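You operate a simulated robot arm through the tools that you are given. There is no shell and no other tool. Be economical: measure what you need, move in short steps, check, and stop when the job is done.

You run a simulated two-armed robot. Do the job below in one go: nothing can be reset, and whatever is moved stays where it is left.

JOB
Open the middle drawer of the mending bench, put the yellow letter tile marked "&" from the mending bench top in the inside of the middle mending drawer and shut the drawer again. Put the orange carton on the counter above the trunk away on the back of the battery table. Any order will do. Set down upright: orange carton.

It is judged by the outcome, as a careful person would: the job done as asked, and still so three seconds after it is handed in. It fails if anything else is knocked over, pushed out of place, dropped, spilled or broken.

ROBOT AND FRAMES
Two 7-joint arms with two-finger grippers on one trunk, on a base that drives. Base frame: it is fixed to the floor where the robot stands at the start and does not move with it; the origin is under the middle of the robot, x ahead of it, y to its left, z up; the surface under the hand at the start is at about z = 880. Units: mm, rad, N and s.
The left shoulder is at the start at [27, 158, 1257], the right one opposite. With the tool pointing down near the work surface each hand reaches from about 220 to 720 mm from the robot's upright axis, wherever it stands, measured 20 degrees to its own side. Places, roughly: back of the battery table (37x15 cm) [-3960, 4180, 840]; inside of the middle mending drawer [600, -100, 700]; middle drawer of the mending bench [500, 0, 700]; orange carton [2000, 5000, 750]. Payload 2.45 kg a hand.
Tool frame (each hand has its own): the origin (TCP) lies between the finger pads and is the grasp point; the fingertips stand 26 mm ahead of it; z points along the fingers, y is the line along which they close. Largest opening 96 mm; the body of the gripper starts 69 mm behind the TCP.
Orientation is that of the tool frame in the base frame, as a unit quaternion [w, x, y, z]. With the fingers straight down and closing along the base's y, the tool's x points along the base's -x, its y along +y and its z along -z.

CONTROLS
- The arms move only by the tool apply_moves. It takes "left_targets", "right_targets" or both (then of equal length, played together; a hand with none holds still); each is a list of rows, each a list of 7 numbers: the shift along the tool's x, y, z in units of 300 mm (1.0 is 300 mm), then the turn, a rotation vector about the tool's x, y, z in units of 45 degrees (1.0 is 45 degrees), then the closure, from 0 (fully open) to 1 (shut). In form: [[x, y, z, ax, ay, az, claw], ...]. A call has 1 to 10 rows; each row is the pose to reach, as a shift and turn from the pose commanded when the call began, along the tool's axes at that moment. A call with a number of a shift or a turn outside -1 to 1 is refused whole. Rows are played at 5 a second. More than 50 mm and 0.15 rad between two rows, or a gripper value outside its range, and nothing of the call is played. Where a pose cannot be reached the arm comes as near as it can. A force on the tool above 40 N (or 10 N above the force at the start of the call, whichever is more), or a blocked arm, ends the call early, and 0.2 s more pass. Each finger halts on what it meets, pressing with about 37 N; the grip force reading is that of the motor and also rises with nothing between the fingers. The clock runs only during rows and for 0.2 s after the last one: add rows that repeat a pose to give the fingers time. It gives the time, the measured TCP pose, the force on the tool (base axes), the opening and the grip force at its end, in the units of the frame above (readings bear some noise), with the torque about the TCP (base axes, N m) and any sound that the robot's microphone picked up.
- Cameras (640 x 400 px; columns grow to the right, rows downward): "scene" is now at [43.9, -31, 1707.1]; the picture's right is [-0.42, -0.91, -0.00], its down [-0.85, 0.40, -0.36] and it looks along [0.33, -0.15, -0.93] (base axes); focal length 282 px, centre (320, 200). "left" rides on the left gripper at [82, -3, -98] in its tool frame; the picture's right is [0.04, 1.00, 0.00], its down [-0.73, 0.03, -0.68] and it looks along [-0.68, 0.03, 0.73] (tool axes); focal length 256 px, centre (320, 200). "right" rides on the right gripper at [82, 3, -98] in its tool frame; the picture's right is [-0.04, 1.00, 0.00], its down [-0.73, -0.03, -0.68] and it looks along [-0.68, -0.03, 0.73] (tool axes); focal length 256 px, centre (320, 200). There is no depth. A picture from a camera that has moved, and an enlarged one, comes with that camera's place and axes in the base frame and with its lens.
- camera(camera): a new picture of that camera. No time passes.
- move_column(by): slides the trunk up (or, below 0, down) by that many mm; the arms and the scene camera ride with it, the base frame stays. It gives what a move gives, with no picture.
- drive_base(legs): drives the robot by 1 to 6 legs, each [ahead, left, turn to the left] in mm, mm and rad, along the robot's own axes; the way and the turn of a leg run together, so that a leg with both is an arc; at most 1500 mm and 3.142 rad a leg. The arms and the cameras ride along, it lands a little off, and it stops where it bumps. It gives what a move gives.
- turn_head(pan, tilt): turns the head with the scene camera to pan (to the left, within 2.094 rad either way) and tilt (down, from -0.506 to 1.204), counted from straight ahead of the robot. It gives what a move gives.
- enlarge(camera, box): a new picture of the part [left, top, right, bottom] of that camera's present view, enlarged. No time passes.
- job_done(): hands the job in; it is judged then, once.

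Work in short steps. Places have to be worked out from the pictures, the camera data and where the tool is seen: move nearer, look again, correct. Check each grasp and each placing, and mend what went wrong. You have 165 turns and 118 pictures in all, those below and enlarged ones among them. Open the grippers and draw the arms clear of the work before you hand the job in, unless the task says otherwise; then end with one line.

The tools are called after "Emit:" as a command line: name --argument value ..., lists and objects as JSON in quotes. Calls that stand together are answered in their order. apply_moves: Moves the arms, as the interface text tells. Its arguments: {"type":"object","properties":{"left_targets":{"type":"array","items":{"type":"array","items":{"type":"number"}}},"right_targets":{"type":"array","items":{"type":"array","items":{"type":"number"}}}},"required":[]} The other tools are called the same way: move_column (by) slides the trunk up or down; drive_base (legs) drives the base; turn_head (pan, tilt) turns the head that bears the scene camera; camera (camera) takes a picture; enlarge (camera, box) takes an enlarged picture of a part of a camera's view; job_done () hands the job in.

At the start:

```text
time: 0.0
left_position: [444.6, -91.1, 1171.7]
left_tool_rot: [0.0, -0.001, 1.0, 0.0]
left_wrist_force: [0.1, 0.1, 0.1]
left_torque: [-0.03, -0.01, -0.01]
left_width: 96.0
left_gripper_force: 0.1
right_position: [291.7, -346.8, 1136.8]
right_tool_rot: [-0.001, 0.0, 1.0, 0.001]
right_wrist_force: [-0.5, 0.5, 0.5]
right_torque: [0.03, 0.01, 0.01]
right_width: 96.2
right_gripper_force: 0.1
trunk travel left (down, up): [-425.0, 142.0]
robot x, y, heading: [-1.0, -3.0, 0.001]
head pan, tilt: [-0.438, 1.201]
```

scene: 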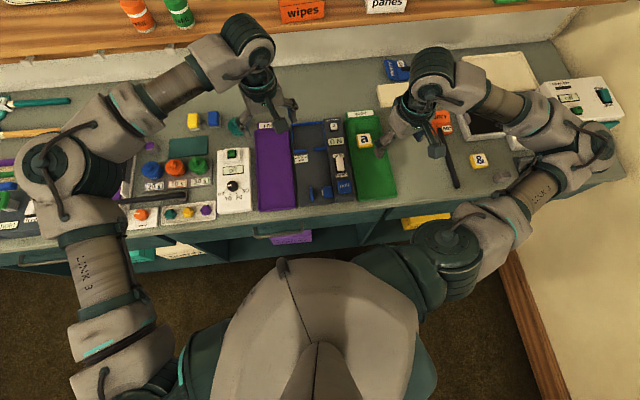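
right: 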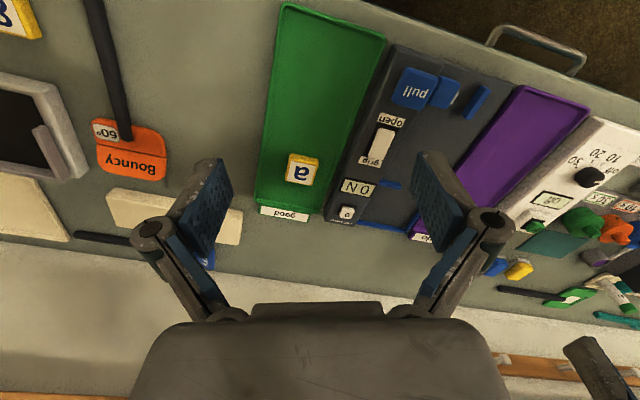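
left: 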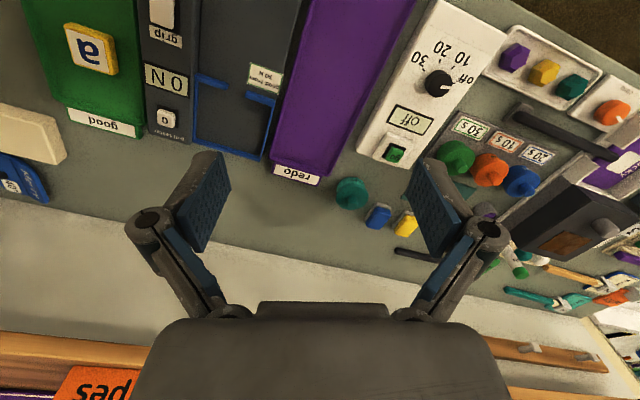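

I'll start by looking at the bench from the scene camera, straight ahead and tilted down.

Emit:
turn_head --pan -0.3 --tilt 0.9

Emit:
camera --camera "scene"

Emit:
enlarge --camera "right" --box '[0, 0, 640, 400]'

```text
time: 0.8
left_position: [440.8, -87.5, 1173.6]
left_tool_rot: [0.001, 0.0, 1.0, -0.001]
left_wrist_force: [-0.5, -0.2, -0.5]
left_torque: [0.0, 0.03, 0.02]
left_width: 96.0
left_gripper_force: 0.0
right_position: [289.7, -345.5, 1139.3]
right_tool_rot: [0.001, 0.0, 1.0, -0.002]
right_wrist_force: [0.0, 0.3, -0.5]
right_torque: [0.01, 0.01, -0.01]
right_width: 96.2
right_gripper_force: 0.0
trunk travel left (down, up): [-425.0, 142.0]
robot x, y, heading: [-1.4, 1.9, -0.006]
head pan, tilt: [-0.3, 0.901]
```

```text
114 pictures are left
camera scene: at [65.1, -29.7, 1726.8], right [-0.3, -0.96, 0.0], down [-0.75, 0.23, -0.62], along [0.59, -0.18, -0.79], focal length 282 px, centre (320, 200)
```

scene: 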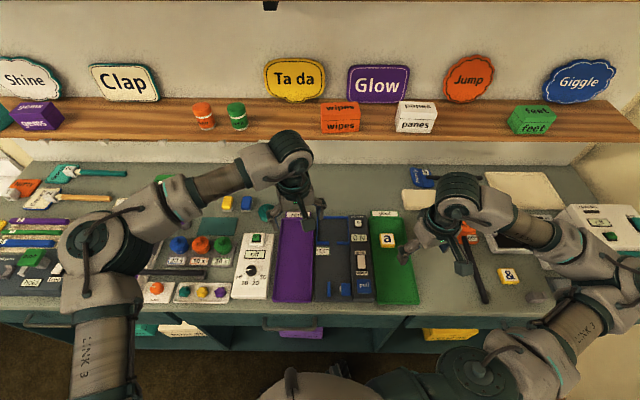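

```text
1.00 times, centred on (320, 200) of right (not enlarged: the box is as wide or as high as the picture)
camera zoom: at [207.4, -341.5, 1236.5], right [0.04, 1.0, 0.0], down [0.73, -0.03, 0.68], along [0.68, -0.03, -0.73], focal length 256 px, centre (320, 200)
```

zoom: 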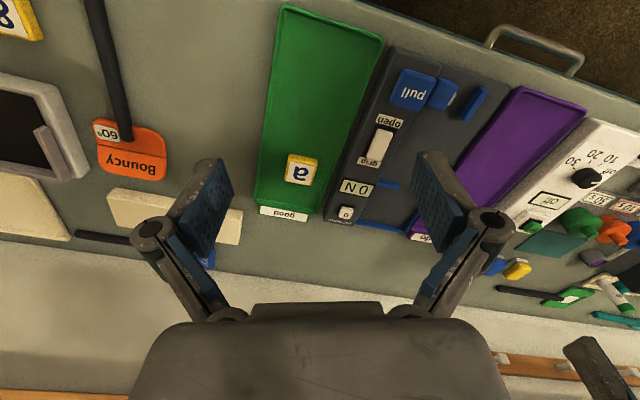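

The tile is at about (235,-695,885), and the bench is skewed relative to me. I'll back off to see the bench front and its drawers.

Emit:
drive_base --legs '[[-700, 0, 0]]'

Emit:
turn_head --pan -0.25 --tilt 0.8

Emit:
camera --camera "scene"

Emit:
camera --camera "right"

```text
time: 4.7
left_position: [-261.1, -88.5, 1171.0]
left_tool_rot: [0.001, 0.001, 1.0, -0.001]
left_wrist_force: [0.8, 0.0, 0.3]
left_torque: [0.0, -0.01, 0.01]
left_width: 95.9
left_gripper_force: 0.2
right_position: [-414.8, -344.8, 1139.2]
right_tool_rot: [0.0, 0.002, 1.0, -0.001]
right_wrist_force: [0.8, -0.7, 0.8]
right_torque: [-0.01, -0.01, -0.02]
right_width: 96.1
right_gripper_force: 0.0
trunk travel left (down, up): [-425.0, 142.0]
robot x, y, heading: [-703.3, 0.4, -0.005]
head pan, tilt: [-0.3, 0.901]
```

```text
time: 5.3
left_position: [-264.1, -86.1, 1174.3]
left_tool_rot: [0.001, 0.001, 1.0, 0.0]
left_wrist_force: [0.3, -0.3, 0.2]
left_torque: [-0.01, 0.0, 0.04]
left_width: 96.0
left_gripper_force: 0.0
right_position: [-418.3, -342.1, 1140.8]
right_tool_rot: [0.001, 0.001, 1.0, -0.002]
right_wrist_force: [-0.4, -0.2, -0.1]
right_torque: [0.01, -0.01, 0.01]
right_width: 95.9
right_gripper_force: 0.0
trunk travel left (down, up): [-425.0, 142.0]
robot x, y, heading: [-704.8, 2.5, -0.002]
head pan, tilt: [-0.25, 0.799]
```

```text
112 pictures are left
camera scene: at [-632.3, -26.4, 1734.7], right [-0.25, -0.97, 0.0], down [-0.7, 0.18, -0.69], along [0.67, -0.17, -0.72], focal length 282 px, centre (320, 200)
```

scene: 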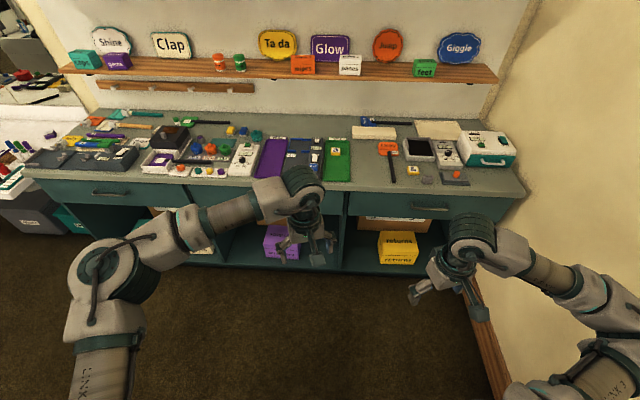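

```text
111 pictures are left
camera right: at [-500.1, -339.1, 1237.6], right [0.04, 1.0, 0.0], down [0.73, -0.03, 0.68], along [0.68, -0.03, -0.73], focal length 256 px, centre (320, 200)
```

right: 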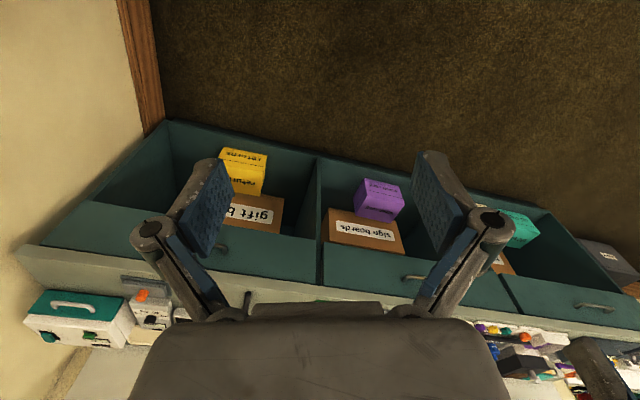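

There are three side-by-side drawers with bar handles. The bench's inward normal is about heading -0.32, and the middle handle is near (330,5,800). I'll face the bench with the tile ahead of the right hand.

Emit:
drive_base --legs '[[0, 0, -0.317], [630, -147, 0]]'

Emit:
turn_head --pan -0.1 --tilt 1.0

Emit:
camera --camera "scene"

Emit:
camera --camera "right"

```text
time: 10.0
left_position: [237.5, -567.2, 1174.0]
left_tool_rot: [0.003, 0.161, 0.987, 0.001]
left_wrist_force: [0.2, -0.2, -0.1]
left_torque: [-0.06, -0.02, 0.03]
left_width: 96.1
left_gripper_force: 0.0
right_position: [9.6, -762.2, 1139.9]
right_tool_rot: [0.001, 0.164, 0.987, 0.0]
right_wrist_force: [-0.8, -1.3, -0.1]
right_torque: [0.04, -0.04, -0.02]
right_width: 96.0
right_gripper_force: 0.1
trunk travel left (down, up): [-425.0, 142.0]
robot x, y, heading: [-148.4, -342.2, -0.321]
head pan, tilt: [-0.25, 0.799]
```

```text
time: 10.7
left_position: [237.3, -562.8, 1175.3]
left_tool_rot: [0.002, 0.163, 0.987, -0.001]
left_wrist_force: [-0.3, -0.2, -0.1]
left_torque: [0.0, 0.04, -0.01]
left_width: 96.0
left_gripper_force: 0.0
right_position: [10.4, -756.5, 1140.8]
right_tool_rot: [0.002, 0.164, 0.986, -0.003]
right_wrist_force: [0.0, -1.2, 0.0]
right_torque: [0.05, -0.01, 0.01]
right_width: 96.2
right_gripper_force: 0.1
trunk travel left (down, up): [-425.0, 142.0]
robot x, y, heading: [-149.9, -341.4, -0.327]
head pan, tilt: [-0.099, 1.0]
```

```text
110 pictures are left
camera scene: at [-93.5, -374.2, 1719.7], right [-0.41, -0.91, 0.0], down [-0.77, 0.35, -0.54], along [0.49, -0.22, -0.84], focal length 282 px, centre (320, 200)
```

scene: 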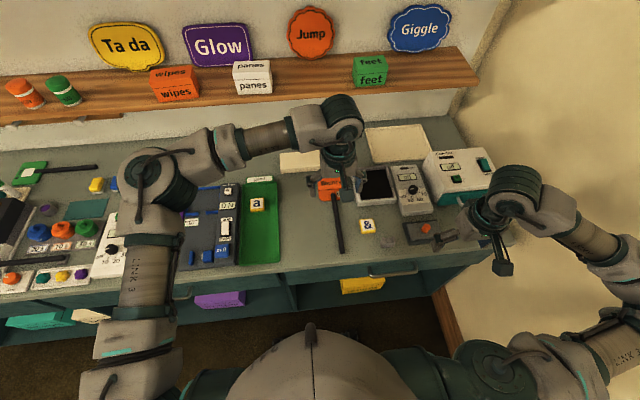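

```text
109 pictures are left
camera right: at [-66.1, -726.8, 1238.5], right [0.36, 0.93, 0.0], down [0.68, -0.26, 0.68], along [0.63, -0.25, -0.73], focal length 256 px, centre (320, 200)
```

right: 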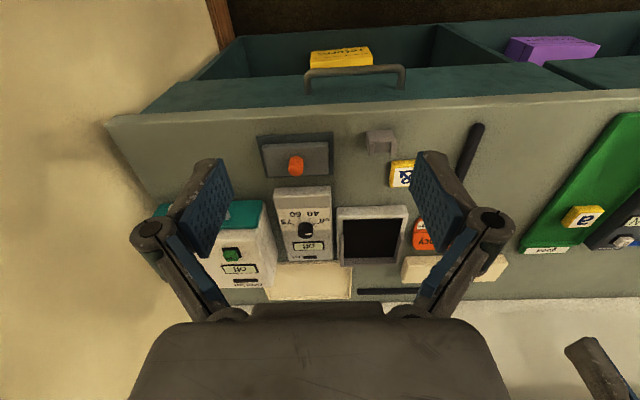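

The tile is at about (230,-692,888). I'll move the right hand above it and the left hand aside.

Emit:
apply_moves --right_targets '[[-0.125, 0.088, 0, 0, 0, 0, 0], [-0.25, 0.176, 0, 0, 0, 0, 0], [-0.375, 0.264, 0, 0, 0, 0, 0], [-0.5, 0.352, 0, 0, 0, 0, 0], [-0.625, 0.44, 0, 0, 0, 0, 0], [-0.625, 0.44, 0.15, 0, 0, 0, 0], [-0.625, 0.44, 0.3, 0, 0, 0, 0], [-0.625, 0.44, 0.42, 0, 0, 0, 0], [-0.625, 0.44, 0.42, 0, 0, 0, 0]]' --left_targets '[[0.1, 0.12, 0, 0, 0, 0, 0], [0.15, 0.24, 0, 0, 0, 0, 0], [0.2, 0.36, 0, 0, 0, 0, 0], [0.25, 0.48, 0, 0, 0, 0, 0], [0.3, 0.6, 0, 0, 0, 0, 0], [0.3, 0.7, 0, 0, 0, 0, 0], [0.3, 0.7, 0, 0, 0, 0, 0], [0.3, 0.7, 0, 0, 0, 0, 0], [0.3, 0.7, 0, 0, 0, 0, 0]]'

Emit:
camera --camera "right"

Emit:
enlarge --camera "scene" --box '[290, 120, 490, 280]'

```text
time: 12.7
left_position: [217.7, -333.7, 1175.5]
left_tool_rot: [0.004, 0.163, 0.987, -0.003]
left_wrist_force: [0.1, -0.6, -0.8]
left_torque: [0.0, -0.04, -0.01]
left_width: 95.9
left_gripper_force: 0.0
right_position: [227.5, -692.8, 1016.1]
right_tool_rot: [0.002, 0.163, 0.987, -0.002]
right_wrist_force: [-0.5, 0.2, -0.3]
right_torque: [0.0, -0.06, 0.03]
right_width: 95.8
right_gripper_force: 0.0
trunk travel left (down, up): [-425.0, 142.0]
robot x, y, heading: [-148.2, -339.5, -0.331]
head pan, tilt: [-0.099, 1.0]
```

```text
108 pictures are left
camera right: at [150.9, -662.4, 1113.5], right [0.36, 0.93, 0.0], down [0.68, -0.26, 0.68], along [0.64, -0.25, -0.73], focal length 256 px, centre (320, 200)
```

right: 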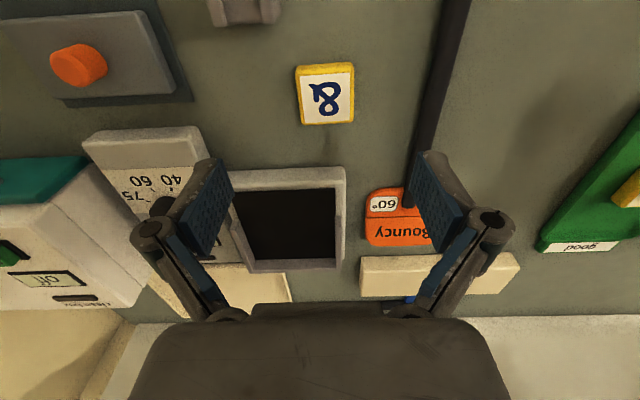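

```text
2.50 times, centred on (390, 200) of scene
camera zoom: at [-93.1, -374.4, 1719.7], right [-0.41, -0.91, 0.0], down [-0.77, 0.35, -0.54], along [0.49, -0.22, -0.84], focal length 706 px, centre (145, 200)
```

zoom: 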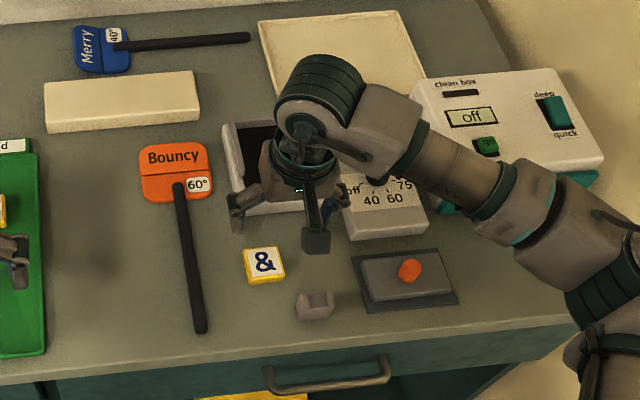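

The tile is centred at about (232,-690) and turned about 4°. I'll correct for that and descend most of the way.

Emit:
apply_moves --right_targets '[[-0.011, 0.014, 0.12, 0, 0, -0.095, 0], [-0.011, 0.014, 0.24, 0, 0, -0.095, 0], [-0.011, 0.014, 0.34, 0, 0, -0.095, 0], [-0.011, 0.014, 0.34, 0, 0, -0.095, 0]]'

Emit:
camera --camera "right"

```text
time: 13.7
left_position: [219.1, -332.4, 1174.4]
left_tool_rot: [0.003, 0.163, 0.987, -0.004]
left_wrist_force: [0.8, -0.7, -0.2]
left_torque: [0.02, -0.03, 0.0]
left_width: 96.1
left_gripper_force: 0.1
right_position: [233.8, -689.9, 913.7]
right_tool_rot: [0.002, 0.128, 0.992, -0.002]
right_wrist_force: [-0.4, -1.2, 0.4]
right_torque: [0.02, -0.03, 0.02]
right_width: 95.9
right_gripper_force: 0.0
trunk travel left (down, up): [-425.0, 142.0]
robot x, y, heading: [-148.0, -340.3, -0.325]
head pan, tilt: [-0.099, 1.0]
```

```text
106 pictures are left
camera right: at [156.2, -664.9, 1011.2], right [0.29, 0.96, -0.01], down [0.7, -0.21, 0.68], along [0.65, -0.2, -0.73], focal length 256 px, centre (320, 200)
```

right: 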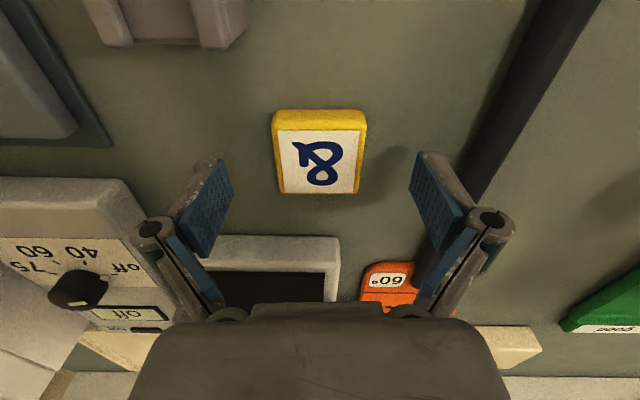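

Centred and level. I'll descend about 6 mm more and close.

Emit:
apply_moves --right_targets '[[0, 0, 0.018, 0, 0, 0, 0], [0, 0, 0.018, 0, 0, 0, 0.5], [0, 0, 0.018, 0, 0, 0, 1], [0, 0, 0.018, 0, 0, 0, 1], [0, 0, 0.018, 0, 0, 0, 1]]'

Emit:
camera --camera "right"

```text
time: 14.9
left_position: [219.1, -332.8, 1174.2]
left_tool_rot: [0.002, 0.164, 0.987, -0.003]
left_wrist_force: [0.7, -1.2, -0.3]
left_torque: [0.01, -0.01, 0.01]
left_width: 96.0
left_gripper_force: 0.1
right_position: [234.5, -687.8, 910.5]
right_tool_rot: [0.002, 0.127, 0.992, -0.003]
right_wrist_force: [-0.6, -0.6, 0.6]
right_torque: [0.0, -0.03, 0.02]
right_width: 46.5
right_gripper_force: 37.2
trunk travel left (down, up): [-425.0, 142.0]
robot x, y, heading: [-148.3, -340.0, -0.326]
head pan, tilt: [-0.099, 1.0]
```

```text
105 pictures are left
camera right: at [157.2, -664.1, 1006.2], right [0.29, 0.96, -0.01], down [0.7, -0.21, 0.68], along [0.65, -0.2, -0.73], focal length 256 px, centre (320, 200)
```

right: 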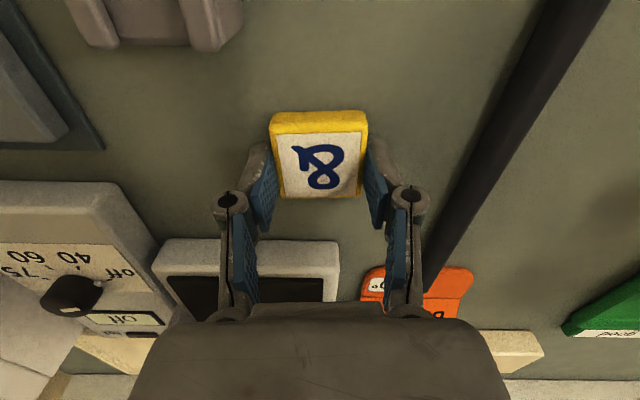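

Gripped (46.5 mm). I'll lift clear, then back off and drive in front of the middle drawer.

Emit:
apply_moves --right_targets '[[0, 0, -0.14, 0, 0, 0, 1], [0, 0, -0.28, 0, 0, 0, 1], [0, 0, -0.42, 0, 0, 0, 1], [0, 0, -0.56, 0, 0, 0.095, 1], [0, 0, -0.7, 0, 0, 0.095, 1]]'

Emit:
drive_base --legs '[[-310, 0, 0], [0, 418, 0]]'

Emit:
turn_head --pan 0.05 --tilt 0.9

Emit:
camera --camera "scene"

Emit:
camera --camera "right"

Emit:
camera --camera "left"

```text
time: 16.1
left_position: [219.8, -331.4, 1175.0]
left_tool_rot: [0.003, 0.162, 0.987, -0.003]
left_wrist_force: [1.5, 0.2, -0.3]
left_torque: [-0.01, -0.01, 0.01]
left_width: 96.2
left_gripper_force: 0.1
right_position: [234.2, -685.7, 1119.2]
right_tool_rot: [0.003, 0.164, 0.986, -0.004]
right_wrist_force: [-0.6, 1.3, -0.2]
right_torque: [0.0, -0.01, -0.02]
right_width: 46.6
right_gripper_force: 36.8
trunk travel left (down, up): [-425.0, 142.0]
robot x, y, heading: [-149.3, -343.7, -0.327]
head pan, tilt: [-0.099, 1.0]
```

```text
time: 20.3
left_position: [57.3, 164.0, 1175.1]
left_tool_rot: [0.003, 0.156, 0.988, -0.001]
left_wrist_force: [0.1, 0.0, 0.6]
left_torque: [0.0, -0.07, 0.0]
left_width: 96.0
left_gripper_force: 0.2
right_position: [77.1, -190.4, 1116.9]
right_tool_rot: [0.003, 0.157, 0.988, -0.003]
right_wrist_force: [-0.1, -0.3, 0.7]
right_torque: [-0.06, 0.0, 0.03]
right_width: 46.6
right_gripper_force: 37.0
trunk travel left (down, up): [-425.0, 142.0]
robot x, y, heading: [-311.4, 154.4, -0.315]
head pan, tilt: [-0.099, 1.0]
```

```text
time: 21.0
left_position: [52.7, 163.8, 1176.7]
left_tool_rot: [0.003, 0.156, 0.988, -0.002]
left_wrist_force: [0.3, 0.5, 0.9]
left_torque: [0.03, 0.0, 0.01]
left_width: 96.0
left_gripper_force: 0.1
right_position: [72.9, -190.1, 1120.2]
right_tool_rot: [0.003, 0.156, 0.988, -0.002]
right_wrist_force: [0.2, -0.4, 0.4]
right_torque: [0.01, 0.01, -0.03]
right_width: 46.9
right_gripper_force: 37.5
trunk travel left (down, up): [-425.0, 142.0]
robot x, y, heading: [-309.9, 152.2, -0.315]
head pan, tilt: [0.051, 0.901]
```

```text
104 pictures are left
camera scene: at [-246.9, 122.3, 1726.8], right [-0.26, -0.96, -0.01], down [-0.76, 0.21, -0.62], along [0.6, -0.16, -0.79], focal length 282 px, centre (320, 200)
```

scene: 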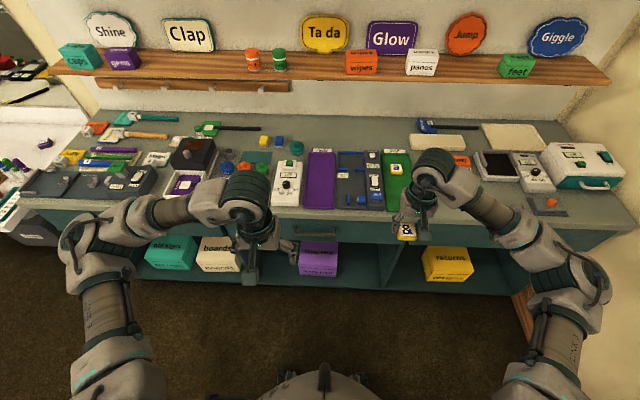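

```text
103 pictures are left
camera right: at [-3.5, -161.5, 1216.3], right [0.35, 0.94, 0.0], down [0.68, -0.25, 0.68], along [0.64, -0.24, -0.73], focal length 256 px, centre (320, 200)
```

right: 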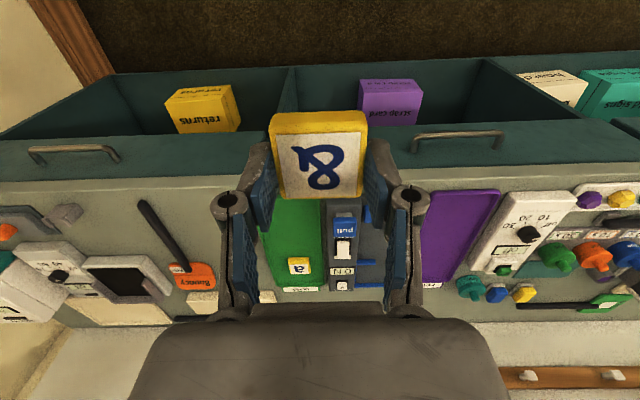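

```text
102 pictures are left
camera left: at [-26.6, 185.6, 1273.7], right [0.27, 0.96, 0.0], down [0.7, -0.2, 0.69], along [0.66, -0.19, -0.73], focal length 256 px, centre (320, 200)
```

left: 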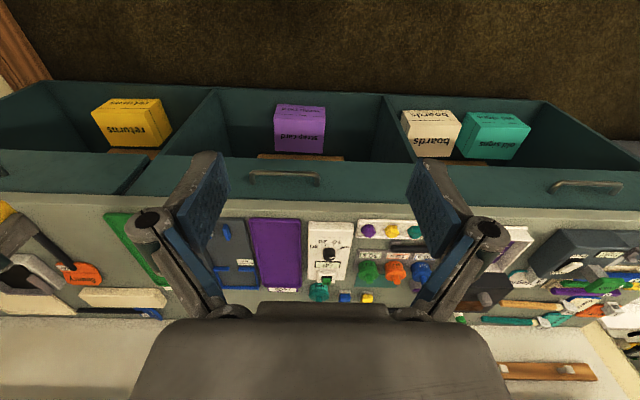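

Triangulating puts the handle at about (311,-5,783), 638 mm ahead and 41 mm left of the axis. I'll lower the trunk and turn the left hand horizontal with the fingers closing vertically.

Emit:
move_column --by -250

Emit:
apply_moves --left_targets '[[0, 0, 0, -0.1, -0.1, 0.1, 0], [0, 0, 0, -0.2, -0.2, 0.2, 0], [0, 0, 0, -0.3, -0.3, 0.3, 0], [0, 0, 0, -0.4, -0.4, 0.4, 0], [0, 0, 0, -0.5, -0.5, 0.5, 0], [0, 0, 0, -0.6, -0.6, 0.6, 0], [0, 0, 0, -0.7, -0.7, 0.7, 0], [0, 0, 0, -0.77, -0.77, 0.77, 0], [0, 0, 0, -0.77, -0.77, 0.77, 0]]'

Emit:
camera --camera "scene"

```text
time: 23.6
left_position: [54.2, 171.2, 927.1]
left_tool_rot: [0.005, 0.156, 0.988, -0.003]
left_wrist_force: [-0.7, -0.3, 0.1]
left_torque: [0.0, -0.01, 0.02]
left_width: 96.1
left_gripper_force: 0.2
right_position: [73.9, -183.6, 870.8]
right_tool_rot: [0.005, 0.157, 0.988, -0.005]
right_wrist_force: [-0.4, -0.3, -0.2]
right_torque: [0.05, -0.06, -0.03]
right_width: 46.6
right_gripper_force: 36.7
trunk travel left (down, up): [-175.0, 392.0]
robot x, y, heading: [-310.8, 154.1, -0.314]
head pan, tilt: [0.051, 0.901]
```

```text
time: 25.6
left_position: [68.0, 134.7, 935.0]
left_tool_rot: [0.334, 0.419, 0.81, 0.237]
left_wrist_force: [0.2, -0.4, 0.2]
left_torque: [0.02, 0.0, -0.02]
left_width: 96.1
left_gripper_force: 0.1
left hand out of reach, approached as far as the arm can: row 6, 7, 8, 9
right_position: [74.7, -183.4, 869.9]
right_tool_rot: [0.003, 0.158, 0.987, -0.005]
right_wrist_force: [0.1, -0.3, -0.3]
right_torque: [-0.01, 0.0, -0.03]
right_width: 46.9
right_gripper_force: 37.6
trunk travel left (down, up): [-175.0, 392.0]
robot x, y, heading: [-310.7, 156.5, -0.32]
head pan, tilt: [0.051, 0.901]
```

```text
101 pictures are left
camera scene: at [-113.3, 88.8, 1469.4], right [-0.26, -0.97, 0.0], down [-0.76, 0.21, -0.62], along [0.6, -0.16, -0.79], focal length 282 px, centre (320, 200)
```

scene: 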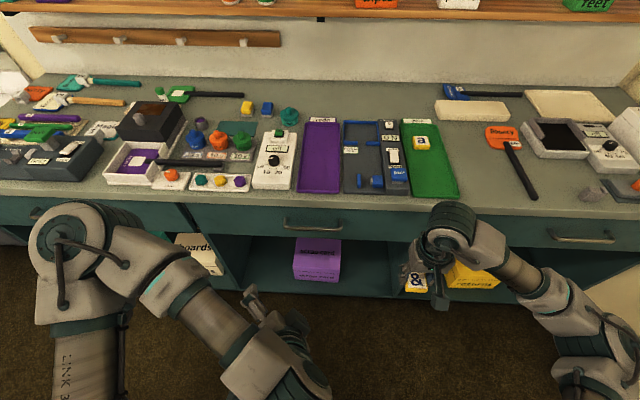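

The orientation tracks, but the pose was too close to the body. I'll finish the turn while moving forward to a pre-grasp point about 100 mm before the handle.

Emit:
apply_moves --left_targets '[[-0.07, -0.04, 0.1, 0, 0, 0, 0], [-0.12, -0.075, 0.167, -0.1, -0.1, 0.1, 0], [-0.18, -0.112, 0.25, -0.2, -0.2, 0.2, 0], [-0.23, -0.15, 0.333, -0.3, -0.3, 0.3, 0], [-0.29, -0.186, 0.417, -0.4, -0.4, 0.4, 0], [-0.35, -0.22, 0.5, -0.5, -0.5, 0.5, 0], [-0.41, -0.26, 0.584, -0.6, -0.6, 0.6, 0], [-0.47, -0.297, 0.667, -0.7, -0.7, 0.7, 0], [-0.47, -0.297, 0.667, -0.77, -0.77, 0.77, 0], [-0.47, -0.297, 0.667, -0.77, -0.77, 0.77, 0]]'

Emit:
camera --camera "scene"

Emit:
camera --camera "left"

```text
time: 27.8
left_position: [228.3, -8.8, 794.2]
left_tool_rot: [0.575, 0.568, 0.416, 0.416]
left_wrist_force: [0.2, -1.2, 0.0]
left_torque: [0.0, 0.01, -0.03]
left_width: 95.8
left_gripper_force: 0.1
right_position: [75.9, -183.5, 869.8]
right_tool_rot: [0.005, 0.157, 0.988, -0.005]
right_wrist_force: [-0.7, -0.6, -0.3]
right_torque: [0.04, -0.02, -0.01]
right_width: 46.5
right_gripper_force: 36.8
trunk travel left (down, up): [-175.0, 392.0]
robot x, y, heading: [-311.5, 149.9, -0.309]
head pan, tilt: [0.051, 0.901]
```

```text
100 pictures are left
camera scene: at [-112.8, 88.8, 1469.4], right [-0.26, -0.97, 0.0], down [-0.76, 0.21, -0.62], along [0.6, -0.16, -0.79], focal length 282 px, centre (320, 200)
```

scene: 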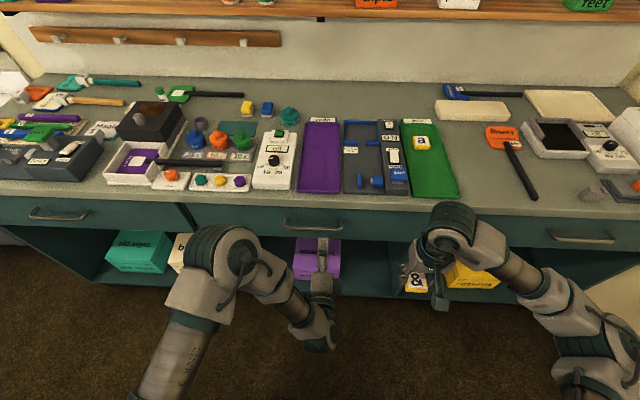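

```text
99 pictures are left
camera left: at [160.0, 97.8, 789.4], right [0.01, 0.05, 1.0], down [-0.87, -0.49, 0.03], along [0.49, -0.87, 0.04], focal length 256 px, centre (320, 200)
```

left: 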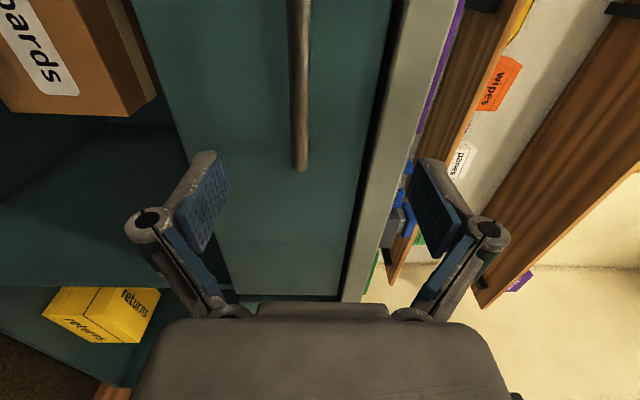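

The pre-grasp is good: the tool is horizontal and closes vertically, with the bar at z≈781 and about 80 mm ahead. I'll align and advance.

Emit:
apply_moves --left_targets '[[0.083, -0.042, 0.05, 0, 0, 0, 0], [0.083, -0.042, 0.15, 0, 0, 0, 0], [0.083, -0.042, 0.2, 0, 0, 0, 0], [0.083, -0.042, 0.25, 0, 0, 0, 0], [0.083, -0.042, 0.25, 0, 0, 0, 0]]'

Emit:
camera --camera "left"

```text
time: 29.0
left_position: [283.8, -35.1, 805.9]
left_tool_rot: [0.571, 0.568, 0.421, 0.418]
left_wrist_force: [-0.4, 0.1, 0.1]
left_torque: [-0.03, 0.04, -0.04]
left_width: 95.9
left_gripper_force: 0.0
left hand out of reach, approached as far as the arm can: row 1, 2, 3, 4, 5
right_position: [76.3, -183.5, 869.7]
right_tool_rot: [0.004, 0.158, 0.987, -0.005]
right_wrist_force: [0.2, 0.0, -0.2]
right_torque: [0.0, -0.03, 0.0]
right_width: 46.7
right_gripper_force: 36.9
trunk travel left (down, up): [-175.0, 392.0]
robot x, y, heading: [-311.9, 152.0, -0.312]
head pan, tilt: [0.051, 0.901]
```

```text
98 pictures are left
camera left: at [213.3, 71.6, 801.4], right [0.01, 0.04, 1.0], down [-0.87, -0.5, 0.03], along [0.5, -0.86, 0.03], focal length 256 px, centre (320, 200)
```

left: 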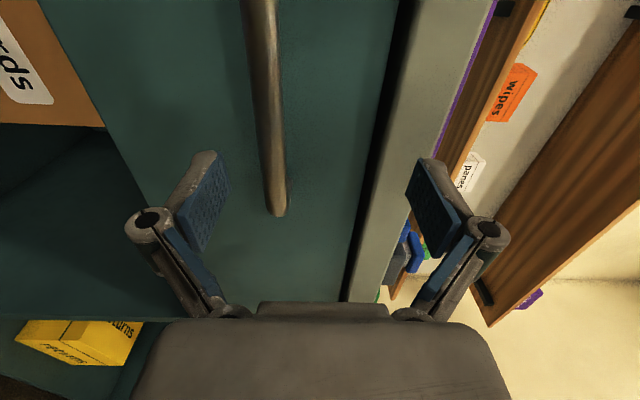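

The arm is too folded here and the wrist is at its limit. I'll back the base off 220 mm so the arm can straighten, which also gives pull room.

Emit:
drive_base --legs '[[-220, 0, 0]]'

Emit:
apply_moves --left_targets '[[0.03, -0.02, 0.1, 0, 0, 0, 0], [0.06, -0.04, 0.2, 0, 0, 0, 0], [0.09, -0.06, 0.3, 0, 0, 0, 0], [0.1, -0.08, 0.4, 0, 0, 0, 0], [0.1, -0.08, 0.48, 0, 0, 0, 0], [0.1, -0.08, 0.48, 0, 0, 0, 0]]'

Emit:
camera --camera "left"

Emit:
camera --camera "scene"

```text
time: 30.7
left_position: [73.6, 32.8, 806.1]
left_tool_rot: [0.571, 0.569, 0.42, 0.416]
left_wrist_force: [0.6, -0.4, 0.6]
left_torque: [0.01, 0.01, 0.0]
left_width: 96.1
left_gripper_force: 0.0
right_position: [-135.0, -115.8, 870.0]
right_tool_rot: [0.003, 0.159, 0.987, -0.005]
right_wrist_force: [0.0, -0.5, 0.0]
right_torque: [0.01, -0.05, -0.01]
right_width: 46.8
right_gripper_force: 36.8
trunk travel left (down, up): [-175.0, 392.0]
robot x, y, heading: [-520.0, 224.5, -0.316]
head pan, tilt: [0.051, 0.901]
```

```text
time: 32.1
left_position: [204.4, -12.7, 811.9]
left_tool_rot: [0.558, 0.568, 0.434, 0.421]
left_wrist_force: [0.9, -0.6, 0.1]
left_torque: [0.03, 0.0, -0.01]
left_width: 96.4
left_gripper_force: 0.2
left hand out of reach, approached as far as the arm can: row 1, 2, 3, 4, 5, 6
right_position: [-138.5, -113.9, 874.2]
right_tool_rot: [0.005, 0.159, 0.987, -0.005]
right_wrist_force: [0.5, 0.2, 0.2]
right_torque: [0.03, -0.01, -0.02]
right_width: 46.7
right_gripper_force: 37.5
trunk travel left (down, up): [-175.0, 392.0]
robot x, y, heading: [-518.7, 219.7, -0.319]
head pan, tilt: [0.051, 0.901]
```

```text
97 pictures are left
camera left: at [131.2, 91.2, 810.2], right [0.03, 0.04, 1.0], down [-0.85, -0.53, 0.05], along [0.53, -0.85, 0.02], focal length 256 px, centre (320, 200)
```

left: 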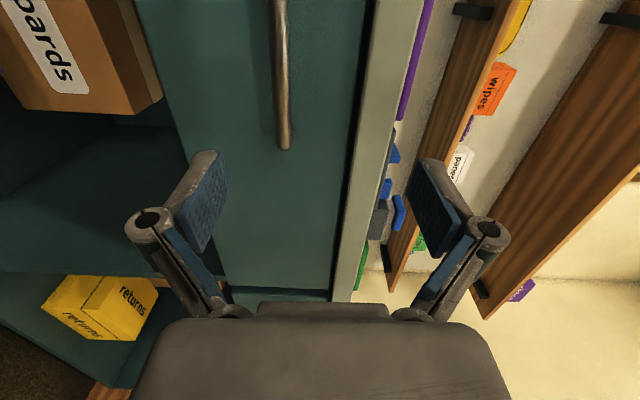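

```text
96 pictures are left
camera scene: at [-321.4, 155.4, 1469.4], right [-0.26, -0.96, 0.0], down [-0.76, 0.21, -0.62], along [0.6, -0.16, -0.79], focal length 282 px, centre (320, 200)
```

scene: 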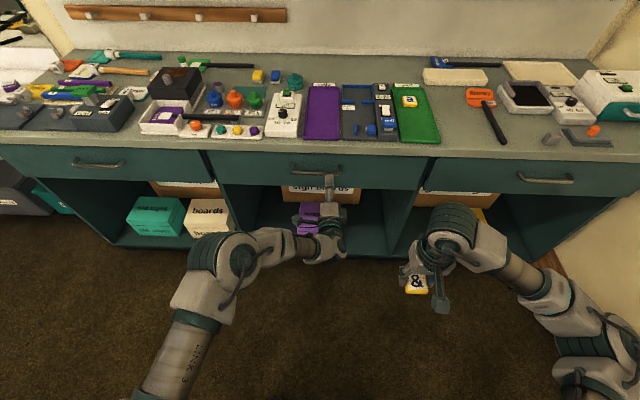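

The wrist roll is at its limit in this flip. I'll roll the hand 180° the other way, through "camera down", while it's clear of the handle.

Emit:
apply_moves --left_targets '[[0, 0, -0.05, 0, 0, -0.16, 0], [0, 0, -0.1, 0, 0, -0.33, 0], [0, 0, -0.1, 0, 0, -0.5, 0], [0, 0, -0.1, 0, 0, -0.66, 0], [0, 0, -0.1, 0, 0, -0.83, 0], [0, 0, -0.1, 0, 0, -1, 0]]'

Emit:
apply_moves --left_targets '[[0, 0, 0, 0, 0, -0.16, 0], [0, 0, 0, 0, 0, -0.33, 0], [0, 0, 0, 0, 0, -0.5, 0], [0, 0, 0, 0, 0, -0.66, 0], [0, 0, 0, 0, 0, -0.83, 0], [0, 0, 0, 0, 0, -1, 0]]'

Emit:
apply_moves --left_targets '[[0, 0, 0, 0, 0, -0.16, 0], [0, 0, 0, 0, 0, -0.33, 0], [0, 0, 0, 0, 0, -0.5, 0], [0, 0, 0, 0, 0, -0.66, 0], [0, 0, 0, 0, 0, -0.83, 0], [0, 0, 0, 0, 0, -1, 0]]'

Emit:
camera --camera "scene"

```text
time: 33.5
left_position: [168.2, -14.7, 820.5]
left_tool_rot: [0.686, 0.361, 0.61, 0.169]
left_wrist_force: [-0.7, 0.3, 0.0]
left_torque: [0.0, 0.01, -0.02]
left_width: 96.0
left_gripper_force: 0.2
left hand out of reach, approached as far as the arm can: row 1, 2, 3, 4, 5, 6
right_position: [-137.8, -114.4, 872.1]
right_tool_rot: [0.004, 0.159, 0.987, -0.005]
right_wrist_force: [0.4, -0.5, -0.5]
right_torque: [0.03, 0.01, -0.04]
right_width: 46.9
right_gripper_force: 36.9
trunk travel left (down, up): [-175.0, 392.0]
robot x, y, heading: [-518.3, 228.1, -0.318]
head pan, tilt: [0.051, 0.901]
```

```text
time: 34.9
left_position: [168.3, -16.2, 821.8]
left_tool_rot: [0.699, 0.1, 0.7, -0.107]
left_wrist_force: [0.4, 0.3, -0.1]
left_torque: [0.04, -0.02, 0.0]
left_width: 96.0
left_gripper_force: 0.1
right_position: [-138.2, -114.5, 873.1]
right_tool_rot: [0.005, 0.159, 0.987, -0.006]
right_wrist_force: [-0.1, 0.7, -0.3]
right_torque: [0.0, 0.0, -0.03]
right_width: 46.9
right_gripper_force: 36.7
trunk travel left (down, up): [-175.0, 392.0]
robot x, y, heading: [-519.5, 221.4, -0.318]
head pan, tilt: [0.051, 0.901]
```

```text
time: 36.3
left_position: [168.5, -16.5, 821.9]
left_tool_rot: [0.604, -0.175, 0.685, -0.368]
left_wrist_force: [-0.1, 0.6, 0.6]
left_torque: [0.0, 0.03, -0.01]
left_width: 96.3
left_gripper_force: 0.0
left hand out of reach, approached as far as the arm can: row 4, 5, 6
right_position: [-137.3, -114.7, 873.4]
right_tool_rot: [0.006, 0.16, 0.987, -0.004]
right_wrist_force: [-0.3, -0.4, -0.1]
right_torque: [-0.01, 0.03, 0.01]
right_width: 46.8
right_gripper_force: 37.4
trunk travel left (down, up): [-175.0, 392.0]
robot x, y, heading: [-515.5, 221.3, -0.315]
head pan, tilt: [0.051, 0.901]
```

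```text
95 pictures are left
camera scene: at [-321.2, 155.3, 1469.3], right [-0.26, -0.96, 0.0], down [-0.76, 0.21, -0.62], along [0.6, -0.16, -0.79], focal length 282 px, centre (320, 200)
```

scene: 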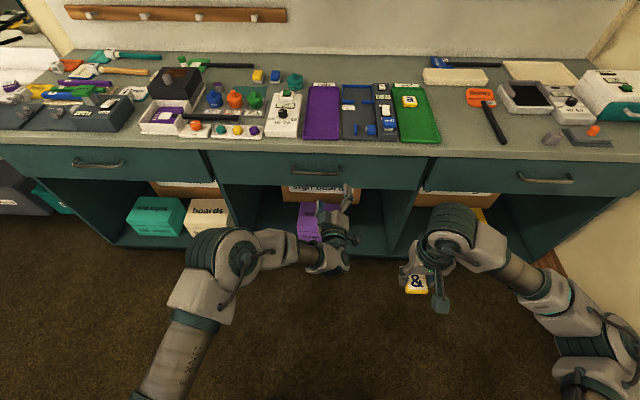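

The forearm is reaching across the body, which limits the wrist. I'll drive 250 mm right so the handle sits in front of the left shoulder, unrolling the hand and moving it left as I go.

Emit:
drive_base --legs '[[0, -250, 0]]'

Emit:
apply_moves --left_targets '[[0, 0, 0, 0, 0, 0.16, 0], [0, 0, 0, 0, 0, 0.33, 0], [0, 0, 0, 0, 0, 0.5, 0], [0, 0, 0, 0, 0, 0.66, 0], [0, 0, 0, 0, 0, 0.83, 0], [0, 0, 0, 0, 0, 0.9, 0]]'

Emit:
apply_moves --left_targets '[[0, 0.13, 0, 0, 0, 0, 0], [0, 0.26, 0, 0, 0, 0, 0], [0, 0.39, 0, 0, 0, 0, 0], [0, 0.52, 0, 0, 0, 0, 0], [0, 0.65, 0, 0, 0, 0, 0], [0, 0.78, 0, 0, 0, 0, 0], [0, 0.85, 0, 0, 0, 0, 0]]'

Emit:
camera --camera "scene"

```text
time: 38.1
left_position: [95.4, -239.8, 822.5]
left_tool_rot: [0.602, -0.179, 0.685, -0.37]
left_wrist_force: [-0.4, 0.2, -0.9]
left_torque: [-0.03, -0.02, -0.07]
left_width: 95.8
left_gripper_force: 0.1
right_position: [-210.9, -338.1, 875.3]
right_tool_rot: [0.006, 0.159, 0.987, -0.011]
right_wrist_force: [0.4, 1.1, 0.5]
right_torque: [-0.07, 0.03, -0.02]
right_width: 46.9
right_gripper_force: 37.0
trunk travel left (down, up): [-175.0, 392.0]
robot x, y, heading: [-598.4, -11.9, -0.32]
head pan, tilt: [0.051, 0.901]
```

```text
time: 39.5
left_position: [90.2, -246.9, 825.4]
left_tool_rot: [0.695, 0.072, 0.703, -0.133]
left_wrist_force: [0.5, -0.2, 1.5]
left_torque: [-0.03, 0.01, 0.0]
left_width: 96.0
left_gripper_force: 0.0
right_position: [-218.4, -345.0, 876.1]
right_tool_rot: [0.007, 0.16, 0.987, -0.007]
right_wrist_force: [0.4, 0.6, -0.4]
right_torque: [0.01, 0.02, 0.0]
right_width: 46.7
right_gripper_force: 36.7
trunk travel left (down, up): [-175.0, 392.0]
robot x, y, heading: [-594.9, -11.8, -0.319]
head pan, tilt: [0.051, 0.901]
```

```text
time: 41.1
left_position: [133.9, -133.6, 881.6]
left_tool_rot: [0.676, 0.041, 0.729, -0.098]
left_wrist_force: [-0.2, 0.7, -0.8]
left_torque: [-0.02, -0.02, 0.0]
left_width: 95.8
left_gripper_force: 0.0
left hand out of reach, approached as far as the arm can: row 1, 2, 3, 4, 5, 6, 7
right_position: [-217.3, -342.7, 875.2]
right_tool_rot: [0.007, 0.16, 0.987, -0.007]
right_wrist_force: [0.1, 0.6, -0.9]
right_torque: [-0.02, 0.01, 0.01]
right_width: 46.6
right_gripper_force: 36.6
trunk travel left (down, up): [-175.0, 392.0]
robot x, y, heading: [-597.8, -7.0, -0.319]
head pan, tilt: [0.051, 0.901]
```

```text
94 pictures are left
camera scene: at [-397.7, -76.2, 1469.3], right [-0.27, -0.96, 0.0], down [-0.76, 0.21, -0.62], along [0.59, -0.16, -0.79], focal length 282 px, centre (320, 200)
```

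scene: 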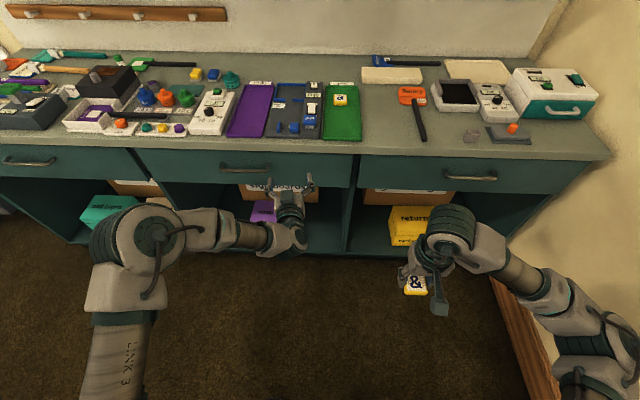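

The IK stays stuck in this elbow posture. I'll use a pitched-down approach (45°) instead: raise the trunk, draw the hand back and pitch it down.

Emit:
move_column --by 150

Emit:
apply_moves --left_targets '[[0, 0.04, -0.13, 0, 0.12, 0, 0], [0, 0.08, -0.26, 0, 0.25, 0, 0], [0, 0.12, -0.39, 0, 0.37, 0, 0], [0, 0.16, -0.52, 0, 0.5, 0, 0], [0, 0.2, -0.65, 0, 0.65, 0, 0], [0, 0.25, -0.75, 0, 0.8, 0, 0], [0, 0.25, -0.83, 0, 0.95, 0, 0], [0, 0.25, -0.83, 0, 0.95, 0, 0]]'

Emit:
camera --camera "scene"

```text
time: 42.9
left_position: [132.3, -134.2, 1028.0]
left_tool_rot: [0.675, 0.041, 0.73, -0.098]
left_wrist_force: [0.5, 0.3, 0.2]
left_torque: [0.01, 0.0, -0.01]
left_width: 96.0
left_gripper_force: 0.1
right_position: [-216.3, -342.8, 1025.8]
right_tool_rot: [0.007, 0.159, 0.987, -0.007]
right_wrist_force: [0.2, 1.0, -0.4]
right_torque: [-0.01, 0.0, 0.01]
right_width: 46.8
right_gripper_force: 36.8
trunk travel left (down, up): [-325.0, 242.0]
robot x, y, heading: [-595.4, -10.7, -0.321]
head pan, tilt: [0.051, 0.901]
```

```text
time: 44.7
left_position: [-98.5, -10.8, 1039.9]
left_tool_rot: [0.361, 0.073, 0.926, -0.076]
left_wrist_force: [-0.6, 0.0, 0.4]
left_torque: [-0.05, -0.01, -0.01]
left_width: 96.0
left_gripper_force: 0.0
right_position: [-216.1, -339.3, 1025.5]
right_tool_rot: [0.007, 0.159, 0.987, -0.008]
right_wrist_force: [0.0, -0.9, 0.4]
right_torque: [0.02, 0.01, -0.03]
right_width: 46.7
right_gripper_force: 37.2
trunk travel left (down, up): [-325.0, 242.0]
robot x, y, heading: [-594.3, -10.6, -0.323]
head pan, tilt: [0.051, 0.901]
```

```text
93 pictures are left
camera scene: at [-501.4, -39.5, 1626.8], right [-0.27, -0.96, 0.0], down [-0.76, 0.21, -0.62], along [0.6, -0.16, -0.79], focal length 282 px, centre (320, 200)
```

scene: 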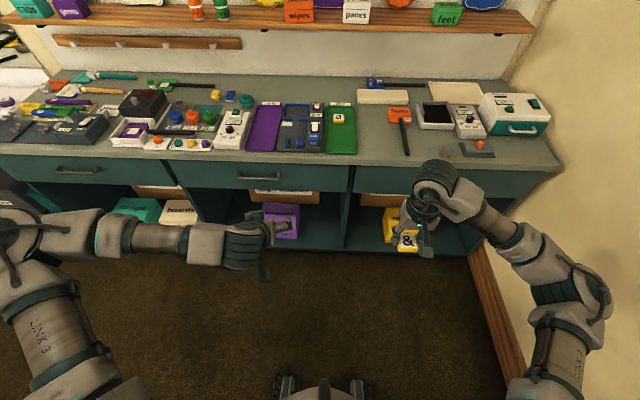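

That posture is good. I'll roll the fingers 90° so they close across the bar, then drive in.

Emit:
apply_moves --left_targets '[[0, 0, 0, 0, 0, 0.16, 0], [0, 0, 0, 0, 0, 0.33, 0], [0, 0, 0, 0, 0, 0.5, 0], [0, 0, 0, 0, 0, 0.66, 0], [0, 0, 0, 0, 0, 0.83, 0], [0, 0, 0, 0, 0, 1, 0]]'

Emit:
apply_moves --left_targets '[[0, 0, 0, 0, 0, 0.16, 0], [0, 0, 0, 0, 0, 0.33, 0], [0, 0, 0, 0, 0, 0.5, 0], [0, 0, 0, 0, 0, 0.66, 0], [0, 0, 0, 0, 0, 0.83, 0], [0, 0, 0, 0, 0, 1, 0]]'

Emit:
drive_base --legs '[[300, 90, 0.01]]'

Emit:
camera --camera "scene"

Emit:
camera --camera "left"

```text
time: 46.1
left_position: [-96.6, -9.4, 1039.5]
left_tool_rot: [0.364, 0.422, 0.827, 0.069]
left_wrist_force: [-0.6, -0.2, 0.1]
left_torque: [-0.03, -0.02, 0.0]
left_width: 96.0
left_gripper_force: 0.1
right_position: [-215.9, -341.2, 1027.6]
right_tool_rot: [0.007, 0.159, 0.987, -0.008]
right_wrist_force: [-0.6, 0.1, -0.1]
right_torque: [0.02, -0.02, 0.01]
right_width: 47.2
right_gripper_force: 36.7
trunk travel left (down, up): [-325.0, 242.0]
robot x, y, heading: [-593.9, -9.0, -0.317]
head pan, tilt: [0.051, 0.901]
```

```text
time: 47.5
left_position: [-96.7, -9.2, 1040.1]
left_tool_rot: [0.311, 0.707, 0.602, 0.203]
left_wrist_force: [-0.2, -0.1, 0.0]
left_torque: [-0.01, 0.01, 0.02]
left_width: 95.9
left_gripper_force: 0.1
right_position: [-216.1, -341.3, 1026.4]
right_tool_rot: [0.008, 0.158, 0.987, -0.008]
right_wrist_force: [0.1, 0.6, -0.6]
right_torque: [0.04, 0.0, 0.01]
right_width: 46.7
right_gripper_force: 37.6
trunk travel left (down, up): [-325.0, 242.0]
robot x, y, heading: [-598.1, -7.0, -0.317]
head pan, tilt: [0.051, 0.901]
```

```text
time: 49.5
left_position: [209.0, -12.9, 1041.1]
left_tool_rot: [0.309, 0.703, 0.606, 0.206]
left_wrist_force: [-0.3, 0.0, 0.7]
left_torque: [-0.01, 0.0, -0.02]
left_width: 96.0
left_gripper_force: 0.0
right_position: [95.4, -345.5, 1025.6]
right_tool_rot: [0.008, 0.153, 0.988, -0.006]
right_wrist_force: [0.2, 0.2, -0.3]
right_torque: [-0.01, 0.01, 0.0]
right_width: 46.6
right_gripper_force: 37.4
trunk travel left (down, up): [-325.0, 242.0]
robot x, y, heading: [-284.5, -15.2, -0.31]
head pan, tilt: [0.051, 0.901]
```

```text
92 pictures are left
camera scene: at [-195.2, -50.1, 1627.0], right [-0.25, -0.97, 0.0], down [-0.76, 0.2, -0.62], along [0.6, -0.15, -0.79], focal length 282 px, centre (320, 200)
```

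scene: 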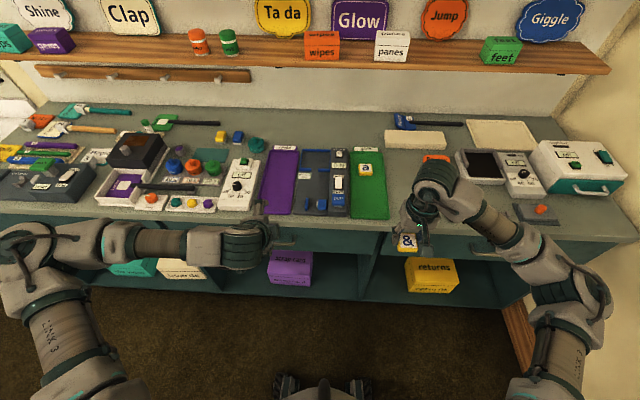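

```text
91 pictures are left
camera left: at [156.0, 85.5, 1102.8], right [0.73, -0.03, 0.68], down [-0.56, -0.6, 0.57], along [0.39, -0.8, -0.46], focal length 256 px, centre (320, 200)
```

left: 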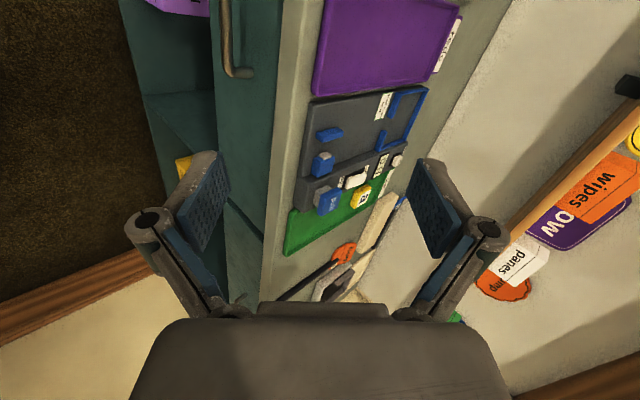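

Everything is in reach now. I'll correct the orientation, use a shallower pitch of about 30° below horizontal, and go to a pre-grasp about 75 mm from the bar with the opening halved.

Emit:
apply_moves --left_targets '[[0.022, -0.05, 0.078, -0.045, -0.005, 0.025, 0.1], [0.044, -0.1, 0.155, -0.09, -0.01, 0.05, 0.2], [0.066, -0.15, 0.233, -0.135, -0.015, 0.075, 0.3], [0.088, -0.2, 0.31, -0.18, -0.02, 0.1, 0.4], [0.11, -0.25, 0.388, -0.225, -0.025, 0.125, 0.4], [0.131, -0.305, 0.465, -0.27, -0.03, 0.15, 0.4], [0.153, -0.355, 0.543, -0.315, -0.035, 0.17, 0.4], [0.175, -0.406, 0.62, -0.357, -0.038, 0.195, 0.4], [0.175, -0.406, 0.62, -0.357, -0.038, 0.195, 0.4]]'

Emit:
camera --camera "left"

Emit:
enlarge --camera "scene" --box '[180, 180, 400, 320]'

```text
time: 51.5
left_position: [249.2, -41.5, 858.1]
left_tool_rot: [0.38, 0.698, 0.523, 0.307]
left_wrist_force: [0.0, -0.6, -0.4]
left_torque: [0.01, 0.01, 0.02]
left_width: 57.9
left_gripper_force: 0.1
left hand out of reach, approached as far as the arm can: row 6, 7, 8, 9
right_position: [93.4, -338.8, 1028.4]
right_tool_rot: [0.01, 0.153, 0.988, -0.008]
right_wrist_force: [0.6, 0.5, -0.6]
right_torque: [0.01, 0.01, -0.01]
right_width: 46.8
right_gripper_force: 36.9
trunk travel left (down, up): [-325.0, 242.0]
robot x, y, heading: [-286.9, -15.3, -0.309]
head pan, tilt: [0.051, 0.901]
```

```text
90 pictures are left
camera left: at [187.8, 57.3, 907.5], right [0.51, -0.12, 0.85], down [-0.74, -0.57, 0.36], along [0.44, -0.81, -0.38], focal length 256 px, centre (320, 200)
```

left: 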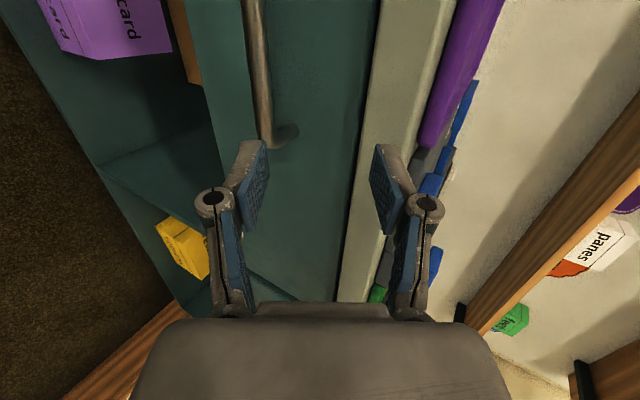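

```text
2.86 times, centred on (290, 250) of scene
camera zoom: at [-193.7, -46.4, 1627.0], right [-0.25, -0.97, 0.0], down [-0.76, 0.2, -0.62], along [0.6, -0.15, -0.79], focal length 806 px, centre (406, 57)
```

zoom: 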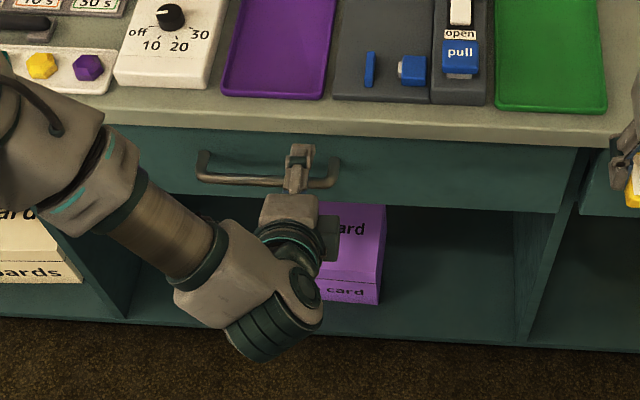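

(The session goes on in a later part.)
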